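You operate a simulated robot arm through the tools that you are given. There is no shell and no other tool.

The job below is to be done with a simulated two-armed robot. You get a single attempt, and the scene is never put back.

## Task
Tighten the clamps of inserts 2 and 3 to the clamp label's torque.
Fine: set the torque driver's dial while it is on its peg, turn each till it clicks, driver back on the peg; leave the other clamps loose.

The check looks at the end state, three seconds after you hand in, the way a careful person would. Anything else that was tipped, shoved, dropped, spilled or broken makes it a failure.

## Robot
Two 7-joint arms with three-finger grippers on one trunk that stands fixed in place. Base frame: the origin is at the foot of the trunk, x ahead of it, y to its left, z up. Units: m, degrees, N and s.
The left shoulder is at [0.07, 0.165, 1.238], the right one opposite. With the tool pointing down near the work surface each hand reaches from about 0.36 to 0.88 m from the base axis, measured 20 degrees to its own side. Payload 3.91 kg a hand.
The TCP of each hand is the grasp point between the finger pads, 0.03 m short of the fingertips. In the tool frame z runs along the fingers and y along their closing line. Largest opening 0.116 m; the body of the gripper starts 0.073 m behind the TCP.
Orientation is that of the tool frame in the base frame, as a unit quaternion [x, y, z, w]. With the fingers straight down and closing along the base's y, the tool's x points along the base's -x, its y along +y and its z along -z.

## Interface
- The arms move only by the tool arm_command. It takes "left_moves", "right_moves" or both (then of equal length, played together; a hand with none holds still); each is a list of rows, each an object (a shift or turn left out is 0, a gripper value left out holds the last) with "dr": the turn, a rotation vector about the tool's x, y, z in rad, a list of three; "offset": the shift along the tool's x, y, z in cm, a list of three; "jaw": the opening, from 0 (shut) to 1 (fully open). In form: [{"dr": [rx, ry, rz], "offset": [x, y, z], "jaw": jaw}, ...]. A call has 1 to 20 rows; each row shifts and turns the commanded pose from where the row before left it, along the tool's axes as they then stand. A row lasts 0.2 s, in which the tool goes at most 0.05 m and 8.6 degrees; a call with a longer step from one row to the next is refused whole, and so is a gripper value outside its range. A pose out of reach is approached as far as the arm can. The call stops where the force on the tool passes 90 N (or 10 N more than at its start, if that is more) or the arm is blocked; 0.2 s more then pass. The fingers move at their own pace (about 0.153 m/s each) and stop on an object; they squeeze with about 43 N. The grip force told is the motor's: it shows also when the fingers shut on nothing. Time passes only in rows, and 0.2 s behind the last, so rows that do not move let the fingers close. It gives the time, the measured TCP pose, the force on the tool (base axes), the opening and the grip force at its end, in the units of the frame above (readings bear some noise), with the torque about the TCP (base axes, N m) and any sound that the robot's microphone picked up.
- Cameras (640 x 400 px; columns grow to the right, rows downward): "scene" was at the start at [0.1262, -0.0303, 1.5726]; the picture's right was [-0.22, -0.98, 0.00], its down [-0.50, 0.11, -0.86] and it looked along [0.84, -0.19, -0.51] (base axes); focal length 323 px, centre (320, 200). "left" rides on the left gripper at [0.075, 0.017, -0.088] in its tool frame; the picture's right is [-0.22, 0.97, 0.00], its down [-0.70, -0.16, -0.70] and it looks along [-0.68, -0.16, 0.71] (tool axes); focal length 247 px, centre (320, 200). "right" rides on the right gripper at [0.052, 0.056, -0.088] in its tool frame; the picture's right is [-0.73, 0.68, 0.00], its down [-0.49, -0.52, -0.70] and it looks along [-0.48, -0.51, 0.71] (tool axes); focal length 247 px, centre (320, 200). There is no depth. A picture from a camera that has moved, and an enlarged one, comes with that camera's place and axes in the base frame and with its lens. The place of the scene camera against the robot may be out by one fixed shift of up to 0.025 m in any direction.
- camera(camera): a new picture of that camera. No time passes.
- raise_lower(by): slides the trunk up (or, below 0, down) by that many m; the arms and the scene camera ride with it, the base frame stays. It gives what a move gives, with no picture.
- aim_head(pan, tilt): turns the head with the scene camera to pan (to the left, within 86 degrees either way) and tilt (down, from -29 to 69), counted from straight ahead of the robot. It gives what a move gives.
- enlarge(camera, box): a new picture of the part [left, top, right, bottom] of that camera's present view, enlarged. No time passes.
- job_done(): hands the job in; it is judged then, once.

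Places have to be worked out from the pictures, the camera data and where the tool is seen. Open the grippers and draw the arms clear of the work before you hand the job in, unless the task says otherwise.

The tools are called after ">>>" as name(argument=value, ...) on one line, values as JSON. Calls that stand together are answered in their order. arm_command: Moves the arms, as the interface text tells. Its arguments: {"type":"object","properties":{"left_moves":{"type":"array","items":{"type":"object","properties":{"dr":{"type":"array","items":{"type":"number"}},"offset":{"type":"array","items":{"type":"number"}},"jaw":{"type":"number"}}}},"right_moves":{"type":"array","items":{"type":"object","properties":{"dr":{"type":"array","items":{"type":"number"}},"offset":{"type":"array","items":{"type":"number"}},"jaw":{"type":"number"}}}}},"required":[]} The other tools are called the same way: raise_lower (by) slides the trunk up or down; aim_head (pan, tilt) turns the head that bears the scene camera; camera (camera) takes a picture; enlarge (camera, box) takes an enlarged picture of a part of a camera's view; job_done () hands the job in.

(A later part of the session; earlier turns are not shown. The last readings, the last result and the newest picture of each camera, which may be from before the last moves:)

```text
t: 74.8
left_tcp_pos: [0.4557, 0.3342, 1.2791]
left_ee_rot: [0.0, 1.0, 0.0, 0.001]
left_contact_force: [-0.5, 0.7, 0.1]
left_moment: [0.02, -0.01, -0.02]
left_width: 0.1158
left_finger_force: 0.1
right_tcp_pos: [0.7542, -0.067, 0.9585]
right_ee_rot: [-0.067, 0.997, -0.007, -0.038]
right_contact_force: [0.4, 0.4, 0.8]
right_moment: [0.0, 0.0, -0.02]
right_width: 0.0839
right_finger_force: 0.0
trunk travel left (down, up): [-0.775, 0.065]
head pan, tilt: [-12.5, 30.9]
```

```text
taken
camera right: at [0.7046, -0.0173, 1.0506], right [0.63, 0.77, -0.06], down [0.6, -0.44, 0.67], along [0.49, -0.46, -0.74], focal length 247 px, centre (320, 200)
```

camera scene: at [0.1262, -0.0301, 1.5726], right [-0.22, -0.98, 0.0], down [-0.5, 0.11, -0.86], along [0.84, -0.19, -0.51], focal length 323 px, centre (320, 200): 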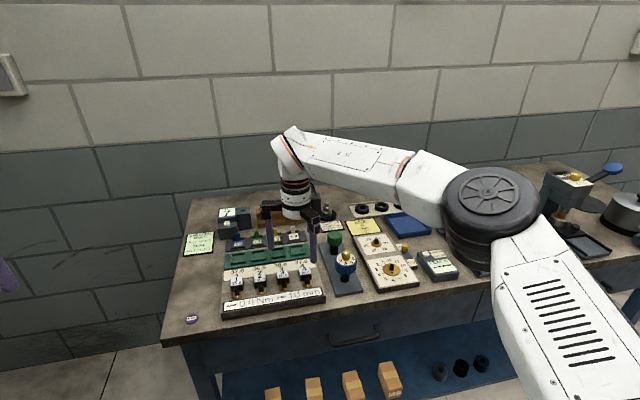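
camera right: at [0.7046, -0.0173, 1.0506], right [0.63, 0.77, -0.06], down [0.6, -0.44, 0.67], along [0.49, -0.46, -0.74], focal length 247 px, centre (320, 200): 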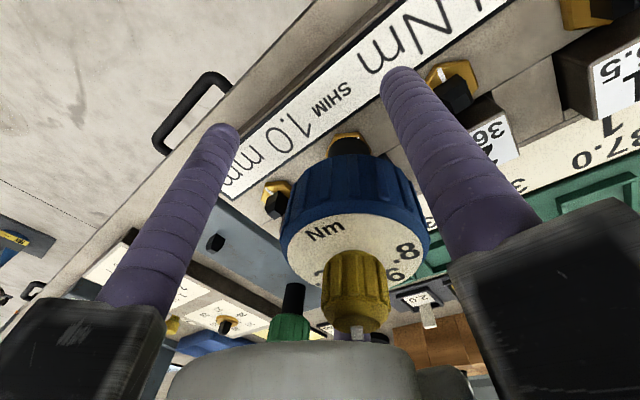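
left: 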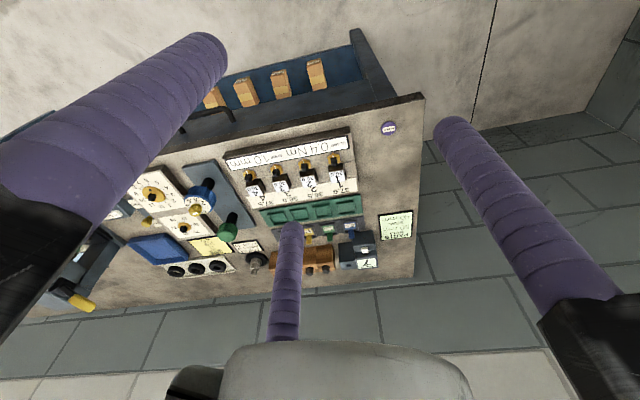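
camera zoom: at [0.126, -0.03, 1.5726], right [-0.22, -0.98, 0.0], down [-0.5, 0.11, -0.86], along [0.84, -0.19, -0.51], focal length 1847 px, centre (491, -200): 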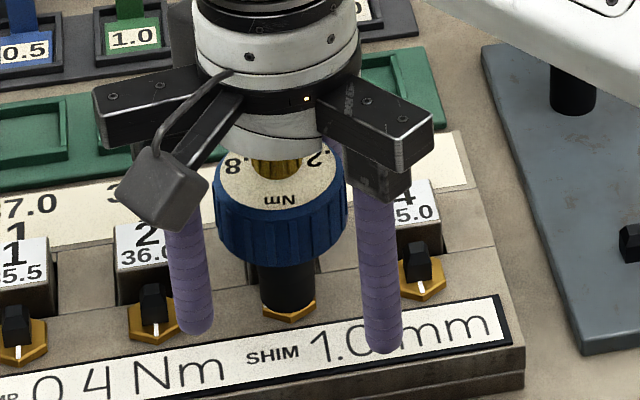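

Released cleanly; the driver stands on stud 3. I raise the hand straight up clear of the knob and correct its tilt, then inspect the driver on the stud.

>>> arm_command(right_moves=[{"offset": [0, 0, -1]}, {"offset": [0, 0, -1.5]}, {"offset": [0, 0, -1.5]}, {"offset": [0, 0, -2]}, {"offset": [0, 0, -2]}, {"offset": [0, 0, -2]}, {"offset": [0, 0, -2]}, {}])

>>> enlarge(camera="scene", box=[265, 240, 315, 300])

>>> camera(camera="scene")

```text
t: 76.6
left_tcp_pos: [0.4558, 0.3347, 1.2789]
left_ee_rot: [0.0, 1.0, 0.0, 0.001]
left_contact_force: [-0.6, -0.3, -0.9]
left_moment: [0.02, 0.05, -0.05]
left_width: 0.1161
left_finger_force: 0.1
right_tcp_pos: [0.7647, -0.0659, 1.079]
right_ee_rot: [-0.068, 0.997, -0.008, -0.038]
right_contact_force: [0.0, -0.2, -0.6]
right_moment: [0.0, 0.03, 0.03]
right_width: 0.0835
right_finger_force: 0.0
trunk travel left (down, up): [-0.775, 0.065]
head pan, tilt: [-12.5, 30.9]
```

```text
6.67 times, centred on (290, 270) of scene
camera zoom: at [0.1265, -0.0303, 1.5726], right [-0.22, -0.98, 0.0], down [-0.5, 0.11, -0.86], along [0.84, -0.19, -0.51], focal length 2155 px, centre (520, -267)
```

zoom: 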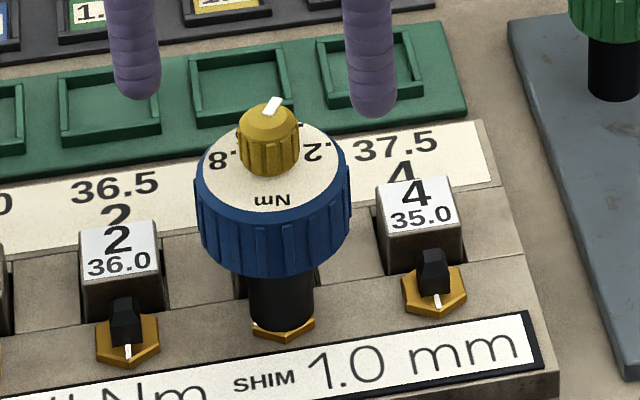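

```text
taken
camera scene: at [0.1265, -0.0303, 1.5726], right [-0.22, -0.98, 0.0], down [-0.5, 0.11, -0.86], along [0.84, -0.19, -0.51], focal length 323 px, centre (320, 200)
```

scene: 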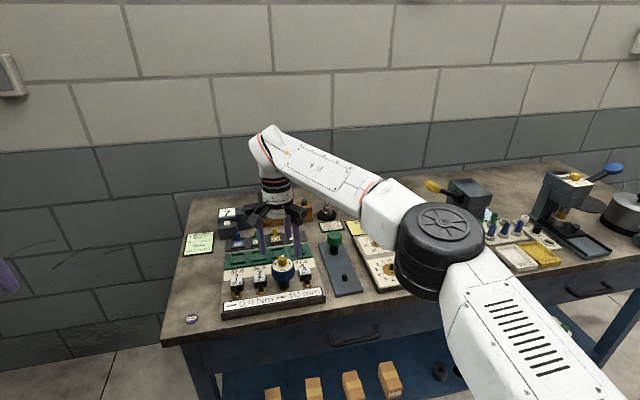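

The driver stands upright and seated. I zoom on its dial and on the hex to measure the pointer and hex angle carefully.

>>> enlarge(camera="scene", box=[277, 252, 305, 276])

>>> enlarge(camera="scene", box=[278, 276, 300, 294])

>>> camera(camera="right")

```text
16.00 times, centred on (291, 264) of scene
camera zoom: at [0.1265, -0.0303, 1.5726], right [-0.22, -0.98, 0.0], down [-0.5, 0.11, -0.86], along [0.84, -0.19, -0.51], focal length 5172 px, centre (784, -824)
```

zoom: 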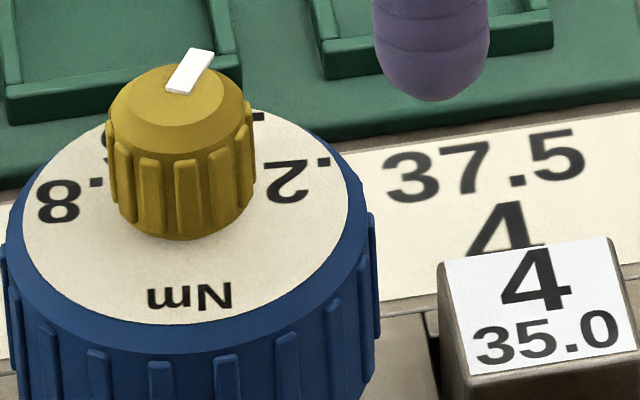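

```text
16.00 times, centred on (289, 285) of scene
camera zoom: at [0.1265, -0.0303, 1.5726], right [-0.22, -0.98, 0.0], down [-0.5, 0.11, -0.86], along [0.84, -0.19, -0.51], focal length 5172 px, centre (816, -1160)
```

zoom: 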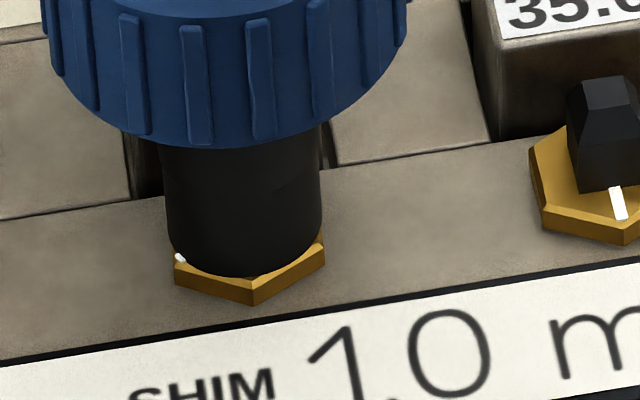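

```text
taken
camera right: at [0.7152, -0.0153, 1.171], right [0.63, 0.77, -0.06], down [0.6, -0.44, 0.67], along [0.49, -0.46, -0.74], focal length 247 px, centre (320, 200)
```

right: 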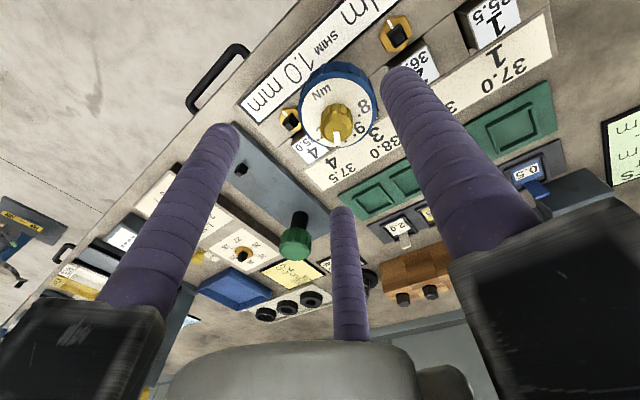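

I zoom the hand camera on the dial for an accurate pointer reading.

>>> enlarge(camera="right", box=[290, 50, 390, 160])

```text
3.64 times, centred on (340, 105) of right
camera zoom: at [0.7152, -0.0153, 1.171], right [0.63, 0.77, -0.06], down [0.6, -0.44, 0.67], along [0.49, -0.46, -0.74], focal length 898 px, centre (247, 546)
```

zoom: 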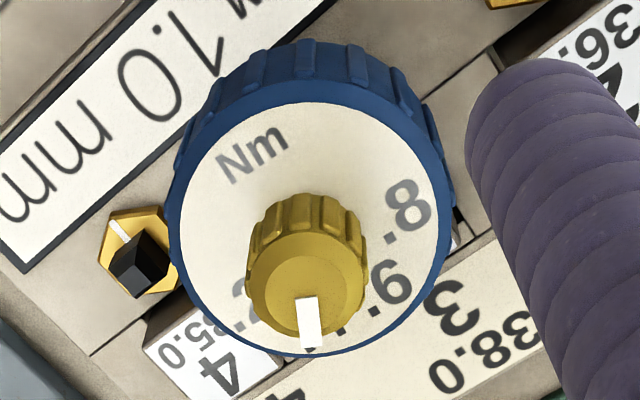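

The dial is still at .4 and the clamp's hex sits ~56° clockwise from its start, with the driver upright. I level the hand and wind the wrist back counter-clockwise for another full stroke.

>>> arm_command(right_moves=[{"dr": [-0.0108, -0.0769, 0]}, {"dr": [0, 0, -0.145]}, {"dr": [0, 0, -0.145]}, {"dr": [0, 0, -0.145]}, {"dr": [0, 0, -0.145]}, {"dr": [0, 0, -0.145]}, {"dr": [0, 0, -0.145]}, {"dr": [0, 0, -0.145]}, {"dr": [0, 0, -0.145]}, {"dr": [0, 0, -0.145]}, {"dr": [0, 0, -0.145]}, {"dr": [0, 0, -0.145]}, {"dr": [0, 0, -0.145]}, {}])

>>> arm_command(right_moves=[{"dr": [0, 0, -0.145]}, {"dr": [0, 0, -0.145]}, {"dr": [0, 0, -0.145]}, {"dr": [0, 0, -0.145]}, {"dr": [0, 0, -0.145]}, {"dr": [0, 0, -0.145]}, {"dr": [0, 0, -0.145]}, {"dr": [0, 0, -0.145]}, {"dr": [0, 0, -0.145]}, {"dr": [0, 0, -0.145]}, {"dr": [0, 0, -0.145]}, {}])

>>> camera(camera="right")

```text
t: 79.6
left_tcp_pos: [0.4564, 0.3347, 1.2782]
left_ee_rot: [0.0, 1.0, -0.001, 0.0]
left_contact_force: [-0.3, -0.1, 0.6]
left_moment: [-0.03, 0.02, 0.01]
left_width: 0.1159
left_finger_force: 0.0
right_tcp_pos: [0.7639, -0.0645, 1.0801]
right_ee_rot: [0.807, -0.591, 0.0, 0.0]
right_contact_force: [0.5, -0.5, 0.6]
right_moment: [-0.01, -0.02, -0.01]
right_width: 0.0834
right_finger_force: 0.1
trunk travel left (down, up): [-0.775, 0.065]
head pan, tilt: [-12.5, 30.9]
```

```text
t: 82.2
left_tcp_pos: [0.4555, 0.3353, 1.2787]
left_ee_rot: [0.0, 1.0, 0.0, 0.0]
left_contact_force: [-0.2, -0.5, -0.4]
left_moment: [0.02, 0.03, 0.0]
left_width: 0.1157
left_finger_force: 0.0
right_tcp_pos: [0.7649, -0.0646, 1.0793]
right_ee_rot: [0.986, 0.165, 0.001, 0.0]
right_contact_force: [0.1, 0.2, 0.7]
right_moment: [0.01, -0.03, 0.01]
right_width: 0.0834
right_finger_force: 0.2
trunk travel left (down, up): [-0.775, 0.065]
head pan, tilt: [-12.5, 30.9]
```

```text
taken
camera right: at [0.8336, -0.1019, 1.1673], right [-0.47, -0.88, 0.0], down [-0.63, 0.34, 0.7], along [-0.62, 0.33, -0.71], focal length 247 px, centre (320, 200)
```

right: 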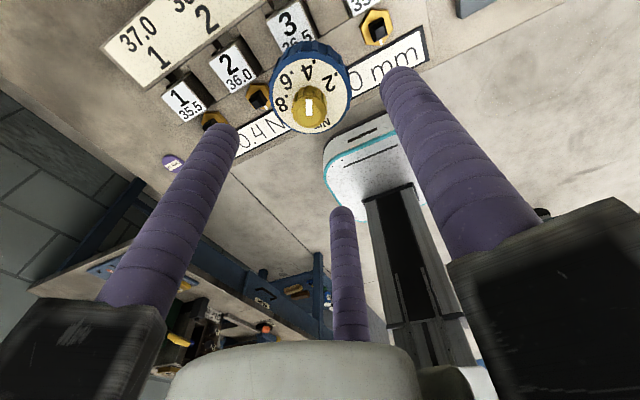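

Back at ψ≈199° and level. From this side the ".4" label and pointer are visible together; I zoom to verify.

>>> enlarge(camera="right", box=[260, 35, 360, 145])

```text
3.64 times, centred on (310, 90) of right
camera zoom: at [0.8336, -0.1019, 1.1673], right [-0.47, -0.88, 0.0], down [-0.63, 0.34, 0.7], along [-0.62, 0.33, -0.71], focal length 898 px, centre (356, 600)
```

zoom: 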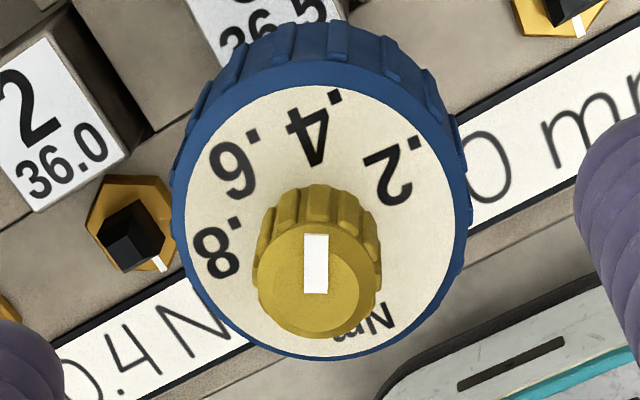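

The pointer is right on ".4". I move over the driver axis (offset ≈ +7.5, +3.7 mm), lower to handle height and grip again.

>>> arm_command(right_moves=[{"offset": [0.82, -0.1, 0], "jaw": 0.8}, {"offset": [0, 0, 2]}, {"offset": [0, 0, 2]}, {"offset": [0, 0, 2]}, {"offset": [0, 0, 2]}, {"offset": [0, 0, 1.9]}, {}, {"jaw": 0.5}, {"jaw": 0.2}, {"jaw": 0.0}, {}, {}])

>>> enlarge(camera="scene", box=[260, 240, 320, 300])

```text
t: 84.8
left_tcp_pos: [0.4547, 0.3342, 1.2788]
left_ee_rot: [0.0, 1.0, 0.0, 0.0]
left_contact_force: [1.2, -0.2, 0.9]
left_moment: [0.01, 0.02, 0.01]
left_width: 0.1161
left_finger_force: 0.1
right_tcp_pos: [0.7717, -0.0614, 0.9793]
right_ee_rot: [0.987, 0.163, 0.0, -0.001]
right_contact_force: [1.4, 0.2, 1.5]
right_moment: [0.01, -0.05, 0.01]
right_width: 0.0565
right_finger_force: 42.8
trunk travel left (down, up): [-0.775, 0.065]
head pan, tilt: [-12.5, 30.9]
```

```text
6.67 times, centred on (290, 270) of scene
camera zoom: at [0.1261, -0.03, 1.5726], right [-0.22, -0.98, 0.0], down [-0.5, 0.11, -0.86], along [0.84, -0.19, -0.51], focal length 2155 px, centre (520, -267)
```

zoom: 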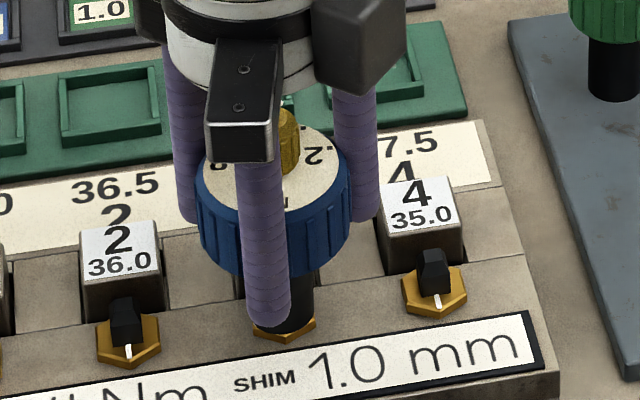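

A clean, nearly force-free grip. I turn clockwise in small steps, reading the torque each time.

>>> arm_command(right_moves=[{"dr": [0, 0, 0.1]}, {"dr": [0, 0, 0.1]}])

>>> arm_command(right_moves=[{"dr": [0, 0, 0.1]}, {"dr": [0, 0, 0.1]}])

>>> enlarge(camera="scene", box=[270, 250, 310, 300])

```text
t: 85.4
left_tcp_pos: [0.4564, 0.335, 1.2779]
left_ee_rot: [0.0, 1.0, 0.0, -0.001]
left_contact_force: [0.3, -0.5, 0.3]
left_moment: [0.0, 0.0, -0.01]
left_width: 0.1159
left_finger_force: 0.1
right_tcp_pos: [0.7709, -0.0612, 0.9789]
right_ee_rot: [0.998, 0.064, 0.0, 0.0]
right_contact_force: [3.5, 0.5, 0.1]
right_moment: [0.07, -0.11, 0.27]
right_width: 0.0569
right_finger_force: 42.9
trunk travel left (down, up): [-0.775, 0.065]
head pan, tilt: [-12.5, 30.9]
```

```text
t: 86.0
left_tcp_pos: [0.4565, 0.3344, 1.2772]
left_ee_rot: [0.0, 1.0, 0.0, 0.0]
left_contact_force: [0.0, 0.5, -0.5]
left_moment: [0.02, 0.01, -0.02]
left_width: 0.1161
left_finger_force: 0.0
right_tcp_pos: [0.771, -0.0605, 0.9801]
right_ee_rot: [0.999, -0.037, -0.001, 0.0]
right_contact_force: [2.3, -0.8, -1.7]
right_moment: [0.0, 0.02, 0.28]
right_width: 0.0566
right_finger_force: 42.9
trunk travel left (down, up): [-0.775, 0.065]
head pan, tilt: [-12.5, 30.9]
```

```text
8.00 times, centred on (290, 275) of scene
camera zoom: at [0.1271, -0.0303, 1.5725], right [-0.22, -0.98, 0.0], down [-0.5, 0.11, -0.86], along [0.84, -0.19, -0.51], focal length 2586 px, centre (560, -400)
```

zoom: 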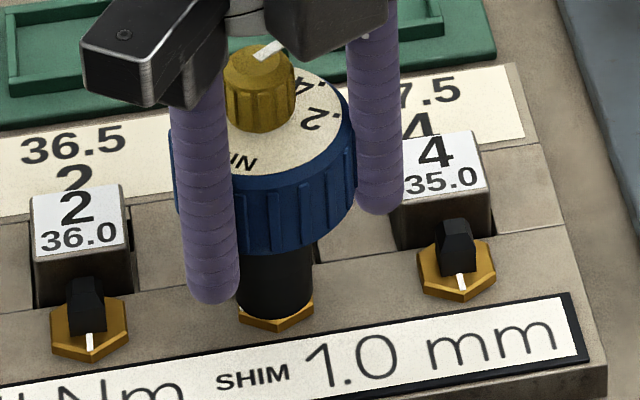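

With better alignment the torque now reads 0.28 N·m. I keep turning.

>>> arm_command(right_moves=[{"dr": [0, 0, 0.1]}, {"dr": [0, 0, 0.1]}])

>>> arm_command(right_moves=[{"dr": [0, 0, 0.1]}, {"dr": [0, 0, 0.1]}])

>>> enlarge(camera="scene", box=[270, 250, 310, 300])

```text
t: 86.6
left_tcp_pos: [0.457, 0.3348, 1.2776]
left_ee_rot: [0.0, 1.0, -0.001, 0.0]
left_contact_force: [0.1, 0.1, 0.5]
left_moment: [0.0, 0.01, 0.01]
left_width: 0.1164
left_finger_force: 0.0
right_tcp_pos: [0.7708, -0.0609, 0.9786]
right_ee_rot: [0.991, -0.135, 0.0, 0.0]
right_contact_force: [1.0, -1.3, -2.7]
right_moment: [-0.01, 0.07, 0.25]
right_width: 0.0566
right_finger_force: 42.9
trunk travel left (down, up): [-0.775, 0.065]
head pan, tilt: [-12.5, 30.9]
```

```text
t: 87.2
left_tcp_pos: [0.4567, 0.3345, 1.2784]
left_ee_rot: [0.001, 1.0, 0.0, 0.0]
left_contact_force: [-0.3, 0.2, 0.4]
left_moment: [-0.03, 0.0, -0.01]
left_width: 0.1162
left_finger_force: 0.0
right_tcp_pos: [0.7726, -0.0615, 0.9797]
right_ee_rot: [0.972, -0.234, 0.0, 0.001]
right_contact_force: [-2.7, -2.0, -2.2]
right_moment: [-0.17, 0.23, 0.3]
right_width: 0.0565
right_finger_force: 43.0
trunk travel left (down, up): [-0.775, 0.065]
head pan, tilt: [-12.5, 30.9]
```

```text
8.00 times, centred on (290, 275) of scene
camera zoom: at [0.1265, -0.0304, 1.5726], right [-0.22, -0.98, 0.0], down [-0.5, 0.11, -0.86], along [0.84, -0.19, -0.51], focal length 2586 px, centre (560, -400)
```

zoom: 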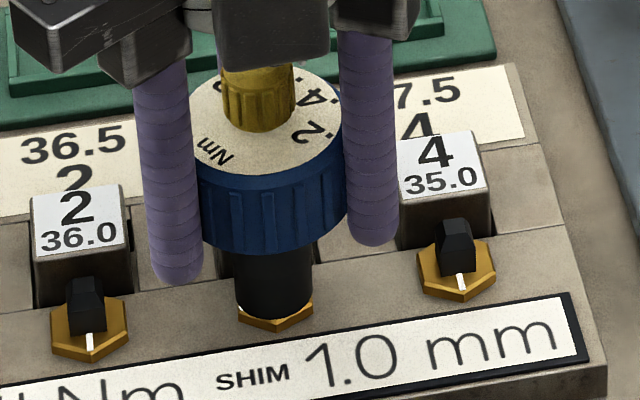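

Torque holds at ≈0.25–0.30 N·m while the handle turned 46°. I check whether the hex is creeping.

>>> enlarge(camera="scene", box=[278, 276, 300, 294])

>>> arm_command(right_moves=[{"dr": [0, 0, 0.14]}, {"dr": [0, 0, 0.14]}, {"dr": [0, 0, 0.14]}])

>>> enlarge(camera="scene", box=[278, 276, 300, 294])

```text
16.00 times, centred on (289, 285) of scene
camera zoom: at [0.1265, -0.0304, 1.5726], right [-0.22, -0.98, 0.0], down [-0.5, 0.11, -0.86], along [0.84, -0.19, -0.51], focal length 5172 px, centre (816, -1160)
```

zoom: 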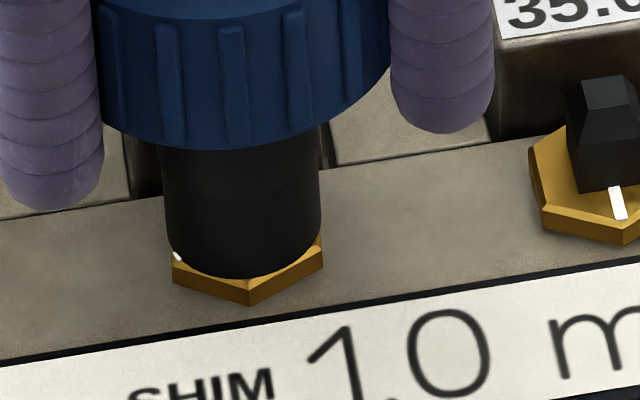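

```text
t: 88.0
left_tcp_pos: [0.4558, 0.3349, 1.2786]
left_ee_rot: [0.001, 1.0, 0.001, -0.001]
left_contact_force: [0.3, 0.3, -0.1]
left_moment: [0.01, -0.03, -0.01]
left_width: 0.1157
left_finger_force: 0.0
right_tcp_pos: [0.7715, -0.0605, 0.9799]
right_ee_rot: [0.902, -0.431, 0.0, -0.001]
right_contact_force: [-4.6, -2.0, -5.1]
right_moment: [-0.17, 0.22, 0.28]
right_width: 0.0566
right_finger_force: 42.5
trunk travel left (down, up): [-0.775, 0.065]
head pan, tilt: [-12.5, 30.9]
```

```text
16.00 times, centred on (289, 285) of scene
camera zoom: at [0.1263, -0.0304, 1.5726], right [-0.22, -0.98, 0.0], down [-0.5, 0.11, -0.86], along [0.84, -0.19, -0.51], focal length 5172 px, centre (816, -1160)
```

zoom: 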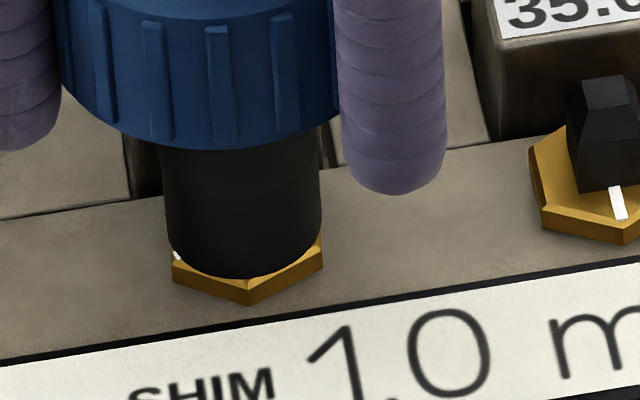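

The hex crept a few degrees further (≈63° total) at 0.28 N·m. I check in the hand camera whether the handle is moving relative to the fingers.

>>> camera(camera="right")

>>> arm_command(right_moves=[{"dr": [0, 0, 0.14]}, {"dr": [0, 0, 0.14]}, {"dr": [0, 0, 0.14]}])

>>> camera(camera="right")

```text
taken
camera right: at [0.763, -0.1379, 1.0677], right [-0.99, 0.14, 0.0], down [0.1, 0.71, 0.7], along [0.1, 0.69, -0.71], focal length 247 px, centre (320, 200)
```

right: 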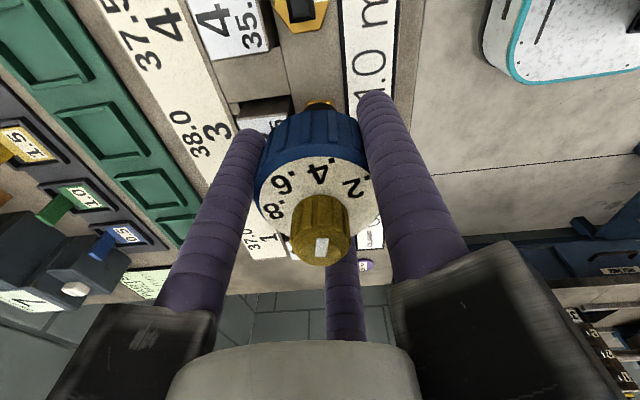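

```text
t: 88.8
left_tcp_pos: [0.4564, 0.3355, 1.2788]
left_ee_rot: [0.0, 1.0, 0.0, 0.0]
left_contact_force: [0.5, -0.7, 0.2]
left_moment: [-0.01, -0.03, -0.02]
left_width: 0.116
left_finger_force: 0.0
right_tcp_pos: [0.771, -0.0605, 0.9794]
right_ee_rot: [0.792, -0.611, 0.0, 0.0]
right_contact_force: [-6.9, -1.5, -6.5]
right_moment: [-0.16, 0.25, 0.3]
right_width: 0.0567
right_finger_force: 42.8
trunk travel left (down, up): [-0.775, 0.065]
head pan, tilt: [-12.5, 30.9]
```

```text
taken
camera right: at [0.733, -0.1269, 1.0679], right [-0.84, 0.53, 0.0], down [0.38, 0.6, 0.7], along [0.37, 0.59, -0.71], focal length 247 px, centre (320, 200)
```

right: 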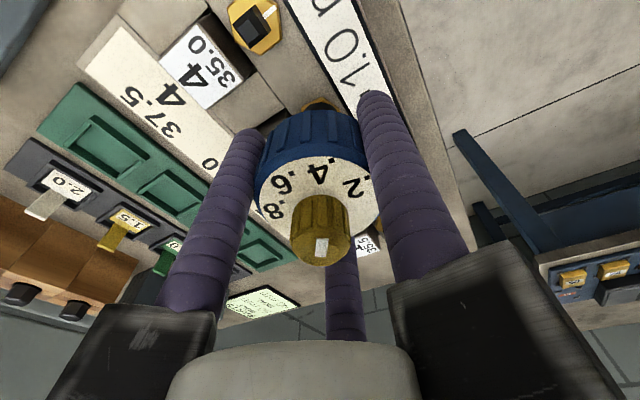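

The handle moves rigidly with the hand, so the slip is inside the driver or at its bit. I test whether the torque reading relaxes with time by just waiting.

>>> arm_command(right_moves=[{}])

>>> arm_command(right_moves=[{}, {}])

```text
t: 89.2
left_tcp_pos: [0.4561, 0.3352, 1.278]
left_ee_rot: [0.0, 1.0, 0.0, 0.0]
left_contact_force: [0.1, 0.0, 0.7]
left_moment: [-0.05, 0.03, -0.04]
left_width: 0.1158
left_finger_force: 0.0
right_tcp_pos: [0.7715, -0.0607, 0.9787]
right_ee_rot: [0.793, -0.609, 0.0, -0.001]
right_contact_force: [-8.0, -1.9, -5.3]
right_moment: [-0.09, 0.36, 0.16]
right_width: 0.0564
right_finger_force: 42.7
trunk travel left (down, up): [-0.775, 0.065]
head pan, tilt: [-12.5, 30.9]
```

```text
t: 89.8
left_tcp_pos: [0.4552, 0.3338, 1.2782]
left_ee_rot: [-0.001, 1.0, 0.0, 0.0]
left_contact_force: [0.2, -0.5, 0.8]
left_moment: [0.01, -0.01, 0.0]
left_width: 0.116
left_finger_force: 0.0
right_tcp_pos: [0.771, -0.0616, 0.9792]
right_ee_rot: [0.793, -0.609, 0.0, 0.0]
right_contact_force: [-7.5, -0.3, -6.5]
right_moment: [-0.06, 0.38, 0.06]
right_width: 0.0565
right_finger_force: 42.8
trunk travel left (down, up): [-0.775, 0.065]
head pan, tilt: [-12.5, 30.9]
```

The torque relaxes over ~0.4 s, so during motion it was near 0.4. I compare the hand view again to see what crept.

>>> enlarge(camera="right", box=[240, 80, 400, 280])

>>> enlarge(camera="scene", box=[278, 276, 300, 294])

>>> arm_command(right_moves=[{"dr": [0, 0, 0.148]}, {"dr": [0, 0, 0.148]}])

>>> enlarge(camera="right", box=[240, 80, 400, 280])

>>> enlarge(camera="scene", box=[278, 276, 300, 294])

```text
2.00 times, centred on (320, 180) of right
camera zoom: at [0.7332, -0.127, 1.068], right [-0.85, 0.53, 0.0], down [0.38, 0.6, 0.7], along [0.37, 0.59, -0.71], focal length 494 px, centre (320, 240)
```

zoom: 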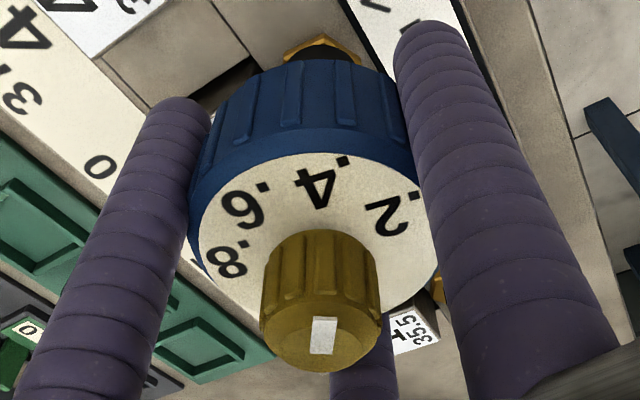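

```text
16.00 times, centred on (289, 285) of scene
camera zoom: at [0.1261, -0.0302, 1.5726], right [-0.22, -0.98, 0.0], down [-0.5, 0.11, -0.86], along [0.84, -0.19, -0.51], focal length 5172 px, centre (816, -1160)
```

zoom: 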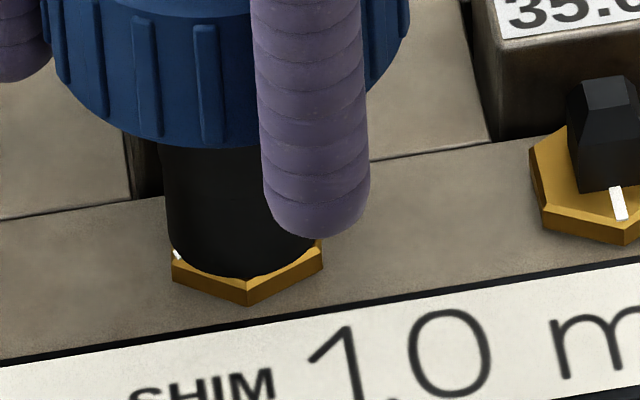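

```text
t: 90.4
left_tcp_pos: [0.4556, 0.3339, 1.2789]
left_ee_rot: [0.0, 1.0, 0.0, 0.0]
left_contact_force: [0.7, -0.5, -0.9]
left_moment: [0.01, 0.02, 0.0]
left_width: 0.1158
left_finger_force: 0.1
right_tcp_pos: [0.772, -0.0618, 0.9802]
right_ee_rot: [-0.694, 0.72, 0.0, 0.001]
right_contact_force: [-8.5, -2.4, -6.7]
right_moment: [-0.19, 0.38, 0.24]
right_width: 0.0567
right_finger_force: 43.1
trunk travel left (down, up): [-0.775, 0.065]
head pan, tilt: [-12.5, 30.9]
```

```text
2.00 times, centred on (320, 180) of right
camera zoom: at [0.716, -0.1122, 1.0681], right [-0.65, 0.76, 0.0], down [0.54, 0.47, 0.7], along [0.53, 0.46, -0.71], focal length 494 px, centre (320, 240)
```

zoom: 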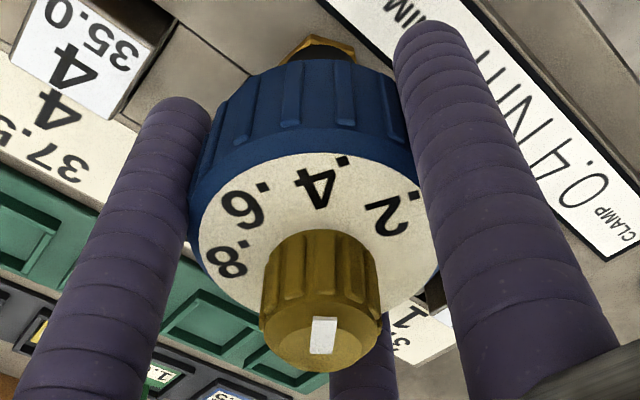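

```text
16.00 times, centred on (289, 285) of scene
camera zoom: at [0.1261, -0.0304, 1.5726], right [-0.22, -0.98, 0.0], down [-0.5, 0.11, -0.86], along [0.84, -0.19, -0.51], focal length 5172 px, centre (816, -1160)
```

zoom: 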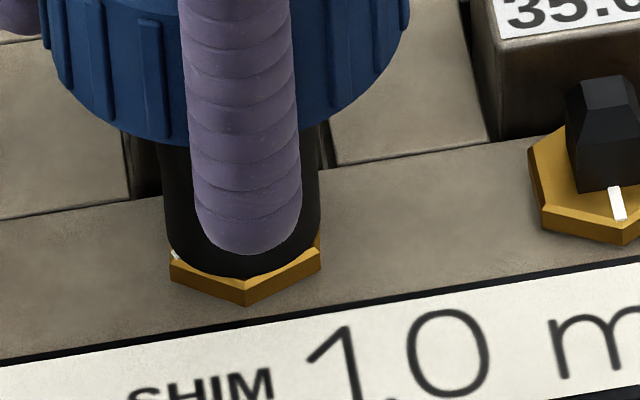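

The handle is rigid in the hand and the hex creeps only slightly, so torque is being limited near 0.4 while moving. I try one continuous, faster clockwise sweep (staying clear of the wrist limit) to see if the click comes.

>>> arm_command(right_moves=[{"dr": [0, 0, 0.149]}, {"dr": [0, 0, 0.149]}, {"dr": [0, 0, 0.149]}, {"dr": [0, 0, 0.149]}, {"dr": [0, 0, 0.149]}, {"dr": [0, 0, 0.149]}])

>>> enlarge(camera="scene", box=[278, 276, 300, 294])

```text
t: 91.8
left_tcp_pos: [0.4552, 0.3343, 1.2776]
left_ee_rot: [0.0, 1.0, 0.0, 0.0]
left_contact_force: [-0.2, -0.7, -0.6]
left_moment: [-0.02, 0.02, 0.03]
left_width: 0.1159
left_finger_force: 0.1
right_tcp_pos: [0.7706, -0.0606, 0.9796]
right_ee_rot: [-0.313, 0.95, 0.001, 0.0]
right_contact_force: [-3.5, -2.2, -2.3]
right_moment: [-0.27, 0.12, 0.29]
right_width: 0.0568
right_finger_force: 42.5
trunk travel left (down, up): [-0.775, 0.065]
head pan, tilt: [-12.5, 30.9]
```

```text
16.00 times, centred on (289, 285) of scene
camera zoom: at [0.1262, -0.0306, 1.5727], right [-0.22, -0.98, 0.0], down [-0.5, 0.11, -0.86], along [0.84, -0.19, -0.51], focal length 5172 px, centre (816, -1160)
```

zoom: 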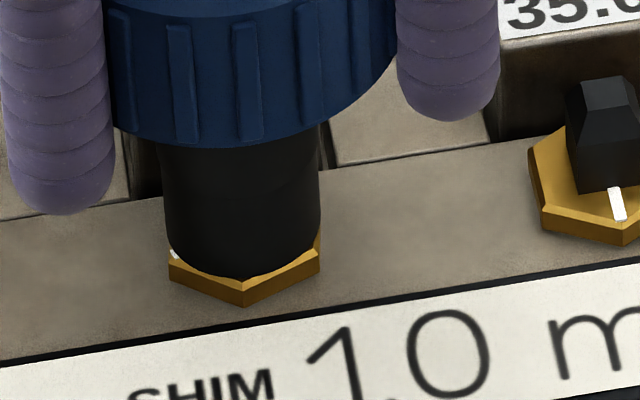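

Torque again saturates (~0.4 in motion) and the hex advanced another 2–3° (≈67° total), so the clamp is still being drawn tighter. I open the fingers around the handle, wind the wrist back in place (tips clear everything at z≈0.95), and prepare another stroke.

>>> arm_command(right_moves=[{"jaw": 0.6}, {"jaw": 0.75}, {}])

>>> arm_command(right_moves=[{"dr": [0, 0, -0.149]}, {"dr": [0, 0, -0.149]}, {"dr": [0, 0, -0.149]}, {"dr": [0, 0, -0.149]}, {"dr": [0, 0, -0.149]}, {"dr": [0, 0, -0.149]}, {"dr": [0, 0, -0.149]}, {"dr": [0, 0, -0.149]}, {"dr": [0, 0, -0.149]}, {"dr": [0, 0, -0.149]}, {"dr": [0, 0, -0.149]}, {"dr": [0, 0, -0.149]}, {"dr": [0, 0, -0.149]}, {"dr": [0, 0, -0.149]}, {"dr": [0, 0, -0.149]}, {"dr": [0, 0, -0.149]}, {"dr": [0, 0, -0.149]}, {"dr": [0, 0, -0.149]}, {"dr": [0, 0, -0.149]}, {"dr": [0, 0, -0.149]}])

>>> enlarge(camera="scene", box=[255, 235, 325, 305])

```text
t: 92.6
left_tcp_pos: [0.4547, 0.3354, 1.2784]
left_ee_rot: [-0.001, 1.0, -0.001, -0.001]
left_contact_force: [-0.1, 0.0, -0.7]
left_moment: [0.03, 0.02, 0.02]
left_width: 0.116
left_finger_force: 0.0
right_tcp_pos: [0.7726, -0.0608, 0.9794]
right_ee_rot: [-0.315, 0.949, 0.0, 0.001]
right_contact_force: [0.3, 0.4, 0.2]
right_moment: [0.0, -0.03, 0.01]
right_width: 0.0869
right_finger_force: 0.1
trunk travel left (down, up): [-0.775, 0.065]
head pan, tilt: [-12.5, 30.9]
```

```text
t: 96.8
left_tcp_pos: [0.4562, 0.3347, 1.2791]
left_ee_rot: [-0.001, 1.0, 0.0, 0.001]
left_contact_force: [0.4, 1.1, -0.7]
left_moment: [-0.03, 0.04, 0.03]
left_width: 0.1159
left_finger_force: 0.1
right_tcp_pos: [0.7714, -0.0619, 0.9793]
right_ee_rot: [0.971, 0.238, 0.001, 0.0]
right_contact_force: [-0.3, 0.1, 0.2]
right_moment: [0.0, -0.02, 0.05]
right_width: 0.087
right_finger_force: 0.0
trunk travel left (down, up): [-0.775, 0.065]
head pan, tilt: [-12.5, 30.9]
```

```text
5.71 times, centred on (290, 270) of scene
camera zoom: at [0.1262, -0.0301, 1.5726], right [-0.22, -0.98, 0.0], down [-0.5, 0.11, -0.86], along [0.84, -0.19, -0.51], focal length 1847 px, centre (491, -200)
```

zoom: 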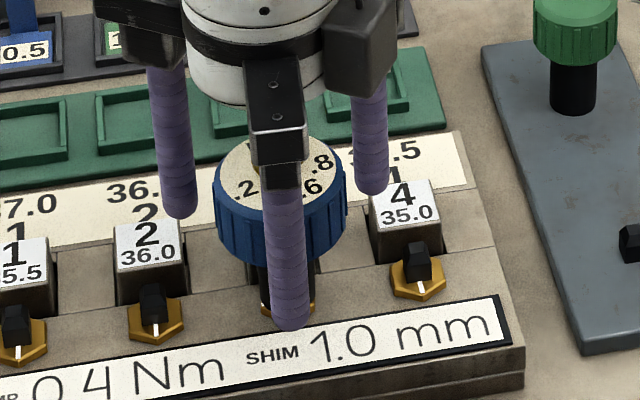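

Wound back to ψ≈207°. I re-grip and make one long continuous clockwise sweep (~155°).

>>> arm_command(right_moves=[{"jaw": 0.5}, {"jaw": 0.2}, {"jaw": 0.0}, {}])

>>> arm_command(right_moves=[{"dr": [0, 0, 0.149]}, {"dr": [0, 0, 0.149]}, {"dr": [0, 0, 0.149]}, {"dr": [0, 0, 0.149]}, {"dr": [0, 0, 0.149]}, {"dr": [0, 0, 0.149]}, {"dr": [0, 0, 0.149]}, {"dr": [0, 0, 0.149]}, {"dr": [0, 0, 0.149]}, {"dr": [0, 0, 0.149]}, {"dr": [0, 0, 0.149]}, {"dr": [0, 0, 0.149]}, {"dr": [0, 0, 0.149]}, {"dr": [0, 0, 0.149]}, {"dr": [0, 0, 0.149]}, {"dr": [0, 0, 0.149]}, {"dr": [0, 0, 0.149]}, {"dr": [0, 0, 0.149]}])

>>> enlarge(camera="scene", box=[278, 276, 300, 294])

```text
t: 97.8
left_tcp_pos: [0.4552, 0.3334, 1.2781]
left_ee_rot: [0.0, 1.0, 0.0, 0.0]
left_contact_force: [0.4, 0.4, -0.2]
left_moment: [0.0, -0.01, 0.0]
left_width: 0.1158
left_finger_force: 0.2
right_tcp_pos: [0.7717, -0.061, 0.9804]
right_ee_rot: [0.971, 0.238, 0.0, 0.0]
right_contact_force: [0.0, -1.1, 0.0]
right_moment: [-0.03, -0.03, 0.0]
right_width: 0.0567
right_finger_force: 42.8
trunk travel left (down, up): [-0.775, 0.065]
head pan, tilt: [-12.5, 30.9]
```

```text
t: 101.6
left_tcp_pos: [0.4555, 0.3348, 1.2778]
left_ee_rot: [0.0, 1.0, 0.0, 0.001]
left_contact_force: [-0.3, 0.4, 1.1]
left_moment: [0.01, 0.02, -0.03]
left_width: 0.1161
left_finger_force: 0.0
right_tcp_pos: [0.7724, -0.0617, 0.9786]
right_ee_rot: [-0.45, 0.893, 0.001, 0.001]
right_contact_force: [2.8, -3.6, 2.4]
right_moment: [-0.36, -0.05, 0.25]
right_width: 0.0566
right_finger_force: 43.1
trunk travel left (down, up): [-0.775, 0.065]
head pan, tilt: [-12.5, 30.9]
```

```text
16.00 times, centred on (289, 285) of scene
camera zoom: at [0.1263, -0.0307, 1.5726], right [-0.22, -0.98, 0.0], down [-0.5, 0.11, -0.86], along [0.84, -0.19, -0.51], focal length 5172 px, centre (816, -1160)
```

zoom: 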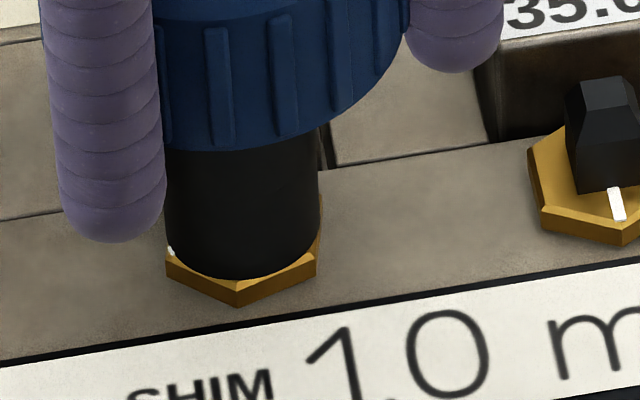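

The hex has crept to ≈70° with no click. To understand what slips, I lift the driver straight off the stud (no rotation) and look at the stud itself.

>>> arm_command(right_moves=[{"offset": [0, 0, -0.8]}, {"offset": [0, 0, -0.8]}, {"offset": [0, 0, -0.8]}, {"offset": [0, 0, -0.8]}, {"offset": [0, 0, -0.8]}, {"offset": [0, 0, -0.8]}, {}])

>>> enlarge(camera="scene", box=[255, 235, 325, 305])

>>> enlarge(camera="scene", box=[278, 268, 300, 294])

```text
t: 103.2
left_tcp_pos: [0.4569, 0.3354, 1.278]
left_ee_rot: [0.0, 1.0, 0.001, 0.0]
left_contact_force: [0.4, 0.5, 0.0]
left_moment: [0.01, -0.01, 0.0]
left_width: 0.1161
left_finger_force: 0.0
right_tcp_pos: [0.7718, -0.0618, 1.026]
right_ee_rot: [-0.453, 0.891, 0.0, 0.0]
right_contact_force: [0.6, 0.5, -2.3]
right_moment: [0.0, -0.01, 0.0]
right_width: 0.0568
right_finger_force: 42.8
trunk travel left (down, up): [-0.775, 0.065]
head pan, tilt: [-12.5, 30.9]
```

```text
5.71 times, centred on (290, 270) of scene
camera zoom: at [0.1275, -0.0302, 1.5725], right [-0.22, -0.98, 0.0], down [-0.5, 0.11, -0.86], along [0.84, -0.19, -0.51], focal length 1847 px, centre (491, -200)
```

zoom: 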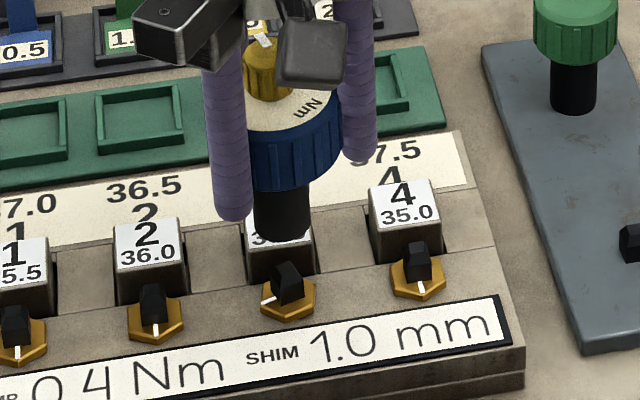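

```text
15.38 times, centred on (289, 281) of scene
camera zoom: at [0.1275, -0.0302, 1.5725], right [-0.22, -0.98, 0.0], down [-0.5, 0.11, -0.86], along [0.84, -0.19, -0.51], focal length 4973 px, centre (797, -1046)
```

zoom: 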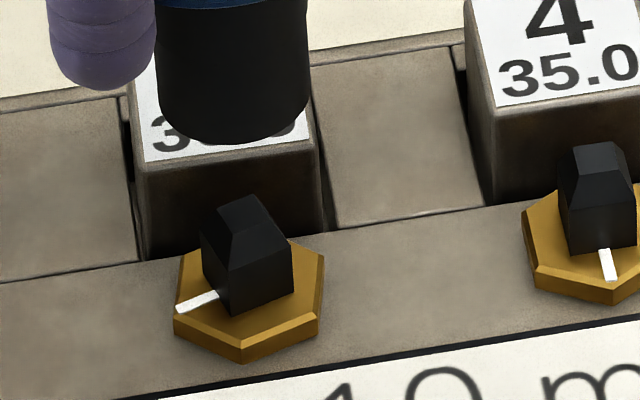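

The stud is rigid with its hex (line now at ≈107°, i.e. 74° clockwise of its start), so the slip is inside the driver. I look at the dial's orientation in the hand camera to learn how the handle now stands relative to the bit.

>>> camera(camera="right")

>>> enlarge(camera="right", box=[240, 80, 400, 280])

```text
taken
camera right: at [0.6985, -0.071, 1.1148], right [-0.12, 0.99, 0.0], down [0.71, 0.08, 0.7], along [0.7, 0.08, -0.71], focal length 247 px, centre (320, 200)
```

right: 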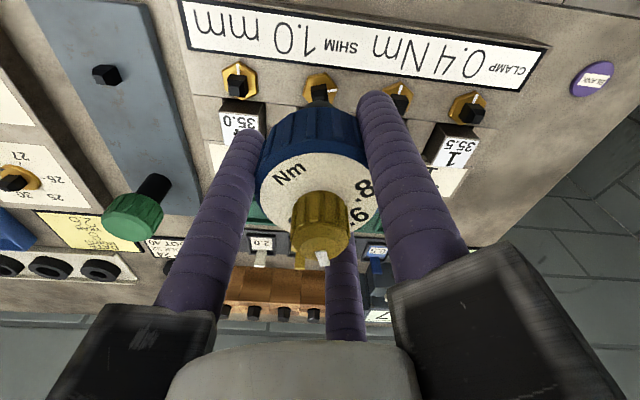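

```text
2.00 times, centred on (320, 180) of right
camera zoom: at [0.6985, -0.071, 1.1148], right [-0.12, 0.99, 0.0], down [0.71, 0.08, 0.7], along [0.7, 0.08, -0.71], focal length 494 px, centre (320, 240)
```

zoom: 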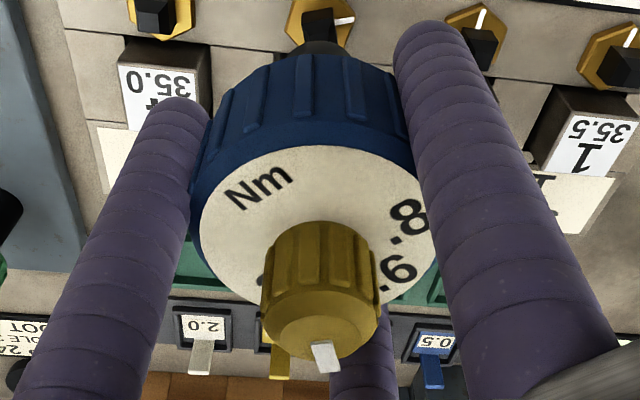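

The handle's angle doesn't match a rigid square socket, so the driver has an internal clutch that slips. I reseat it on the same stud at the same yaw and test how downward pressure affects the transmitted torque.

>>> arm_command(right_moves=[{"offset": [0, 0, 1]}, {"offset": [0, 0, 1]}, {"offset": [0, 0, 1]}, {"offset": [0, 0, 0.6]}, {"offset": [0, 0, 0.6]}, {"offset": [0, 0, 0.5]}, {}])

>>> enlarge(camera="scene", box=[278, 268, 300, 294])

```text
t: 104.8
left_tcp_pos: [0.4561, 0.334, 1.2774]
left_ee_rot: [0.001, 1.0, 0.0, 0.0]
left_contact_force: [-0.9, 0.5, 0.1]
left_moment: [-0.02, 0.01, -0.01]
left_width: 0.1161
left_finger_force: 0.0
right_tcp_pos: [0.7722, -0.0625, 0.9811]
right_ee_rot: [-0.452, 0.892, 0.0, 0.001]
right_contact_force: [3.6, -0.2, 3.9]
right_moment: [0.02, -0.28, 0.0]
right_width: 0.0568
right_finger_force: 42.8
trunk travel left (down, up): [-0.775, 0.065]
head pan, tilt: [-12.5, 30.9]
```

```text
15.38 times, centred on (289, 281) of scene
camera zoom: at [0.1262, -0.03, 1.5727], right [-0.22, -0.98, 0.0], down [-0.5, 0.11, -0.86], along [0.84, -0.19, -0.51], focal length 4973 px, centre (797, -1046)
```

zoom: 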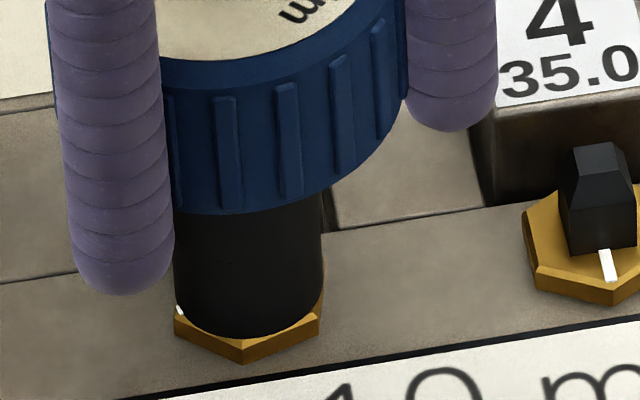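

Reseated smoothly (6 N contact). I press a little more (2 mm) and turn 11° to compare the torque.

>>> arm_command(right_moves=[{"offset": [0, 0, 0.2]}, {"dr": [0, 0, 0.1]}, {"dr": [0, 0, 0.1]}])

>>> arm_command(right_moves=[{"offset": [0, 0, -0.3]}, {"dr": [0, 0, 0.1]}, {"dr": [0, 0, 0.1]}])

```text
t: 105.6
left_tcp_pos: [0.4537, 0.3345, 1.2797]
left_ee_rot: [-0.001, 1.0, -0.001, 0.001]
left_contact_force: [-1.2, 0.1, -0.6]
left_moment: [0.03, 0.02, 0.01]
left_width: 0.1164
left_finger_force: 0.1
right_tcp_pos: [0.7713, -0.0609, 0.9806]
right_ee_rot: [-0.36, 0.933, -0.001, 0.003]
right_contact_force: [11.2, -0.5, 20.6]
right_moment: [0.04, -0.48, 0.14]
right_width: 0.0568
right_finger_force: 43.3
trunk travel left (down, up): [-0.775, 0.065]
head pan, tilt: [-12.5, 30.9]
```

```text
t: 106.4
left_tcp_pos: [0.4548, 0.3348, 1.279]
left_ee_rot: [0.0, 1.0, -0.001, 0.001]
left_contact_force: [-0.7, 0.0, 0.2]
left_moment: [0.01, 0.0, -0.03]
left_width: 0.1162
left_finger_force: 0.1
right_tcp_pos: [0.7726, -0.0617, 0.9817]
right_ee_rot: [-0.265, 0.964, 0.0, 0.001]
right_contact_force: [13.1, 1.7, 15.5]
right_moment: [0.07, -0.74, 0.18]
right_width: 0.0567
right_finger_force: 43.3
trunk travel left (down, up): [-0.775, 0.065]
head pan, tilt: [-12.5, 30.9]
```

Pressing harder lowers the transmitted torque (0.14 at 20 N vs 0.28 unpressed). I check the hand view again to see if the handle stayed fixed in the fingers during these last turns.

>>> enlarge(camera="right", box=[240, 80, 400, 280])

>>> enlarge(camera="scene", box=[270, 245, 310, 297])

```text
2.00 times, centred on (320, 180) of right
camera zoom: at [0.7001, -0.0404, 1.0698], right [0.28, 0.96, 0.0], down [0.68, -0.2, 0.7], along [0.67, -0.2, -0.71], focal length 494 px, centre (320, 240)
```

zoom: 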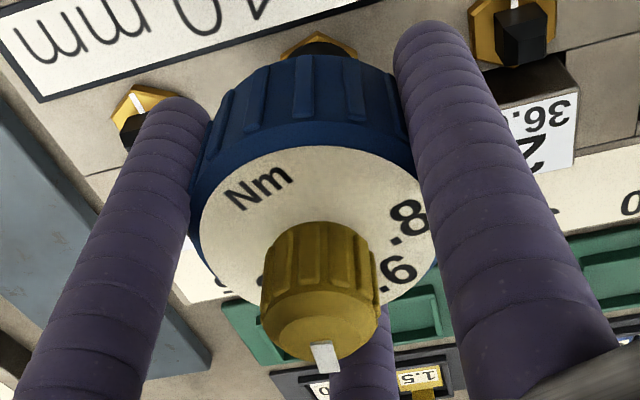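

```text
7.69 times, centred on (290, 271) of scene
camera zoom: at [0.126, -0.0296, 1.5727], right [-0.22, -0.98, 0.0], down [-0.5, 0.11, -0.86], along [0.84, -0.19, -0.51], focal length 2486 px, centre (551, -346)
```

zoom: 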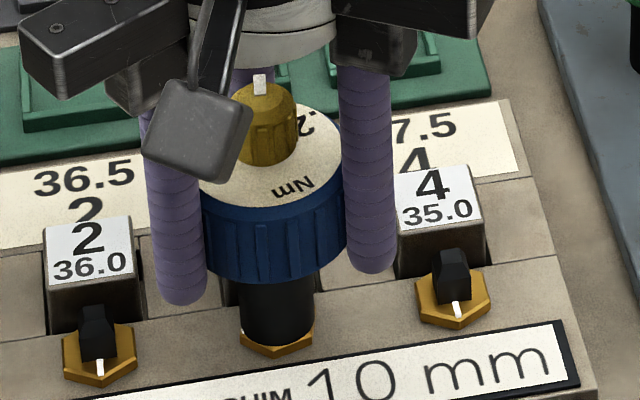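

The handle is fixed in the fingers, so the slip is truly inside the driver. I measure the hex again at the same zoom.

>>> enlarge(camera="scene", box=[278, 276, 300, 294])

>>> arm_command(right_moves=[{"offset": [0, 0, -0.4]}, {}])

```text
16.00 times, centred on (289, 285) of scene
camera zoom: at [0.126, -0.0296, 1.5727], right [-0.22, -0.98, 0.0], down [-0.5, 0.11, -0.86], along [0.84, -0.19, -0.51], focal length 5172 px, centre (816, -1160)
```

zoom: 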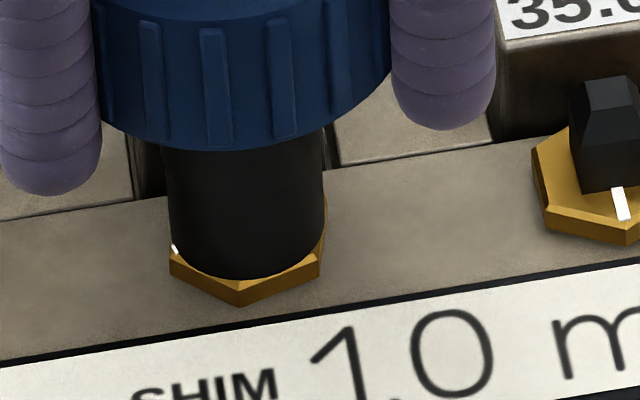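

```text
t: 107.0
left_tcp_pos: [0.457, 0.3352, 1.2773]
left_ee_rot: [-0.001, 1.0, 0.0, 0.0]
left_contact_force: [0.0, -0.3, -1.0]
left_moment: [-0.02, -0.01, 0.0]
left_width: 0.1161
left_finger_force: 0.0
right_tcp_pos: [0.7717, -0.0614, 0.9812]
right_ee_rot: [-0.266, 0.964, 0.001, -0.002]
right_contact_force: [4.2, -0.4, -7.8]
right_moment: [0.0, -0.38, 0.14]
right_width: 0.0568
right_finger_force: 42.4
trunk travel left (down, up): [-0.775, 0.065]
head pan, tilt: [-12.5, 30.9]
```

I need the handle's true orientation relative to the stud to decide how it slips; I zoom on the dial from the scene camera.

>>> enlarge(camera="scene", box=[277, 252, 305, 276])

>>> enlarge(camera="right", box=[280, 130, 390, 280])

```text
16.00 times, centred on (291, 264) of scene
camera zoom: at [0.1282, -0.0301, 1.5721], right [-0.22, -0.98, 0.0], down [-0.5, 0.11, -0.86], along [0.84, -0.19, -0.51], focal length 5172 px, centre (784, -824)
```

zoom: 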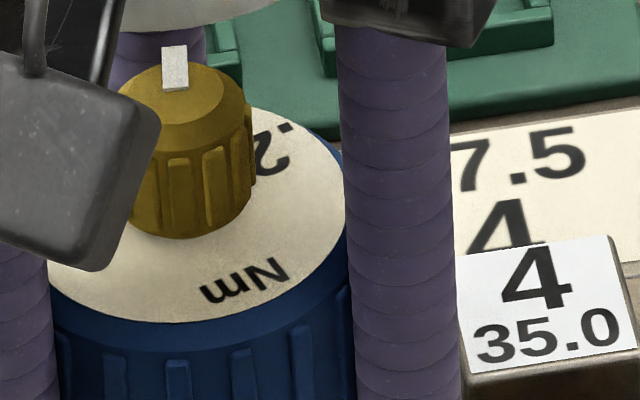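

```text
2.67 times, centred on (335, 205) of right
camera zoom: at [0.701, -0.0405, 1.0703], right [0.28, 0.96, 0.0], down [0.69, -0.2, 0.7], along [0.67, -0.2, -0.72], focal length 659 px, centre (280, 187)
```

zoom: 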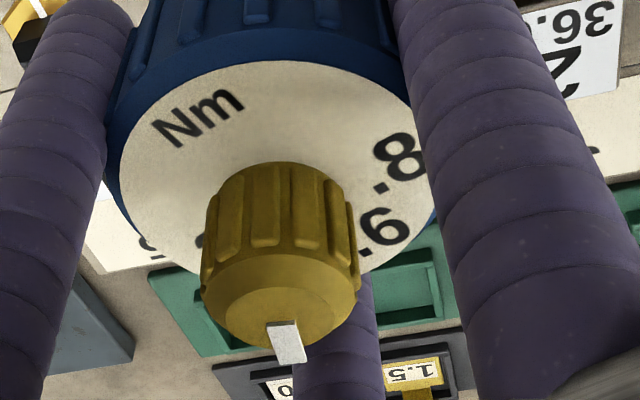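

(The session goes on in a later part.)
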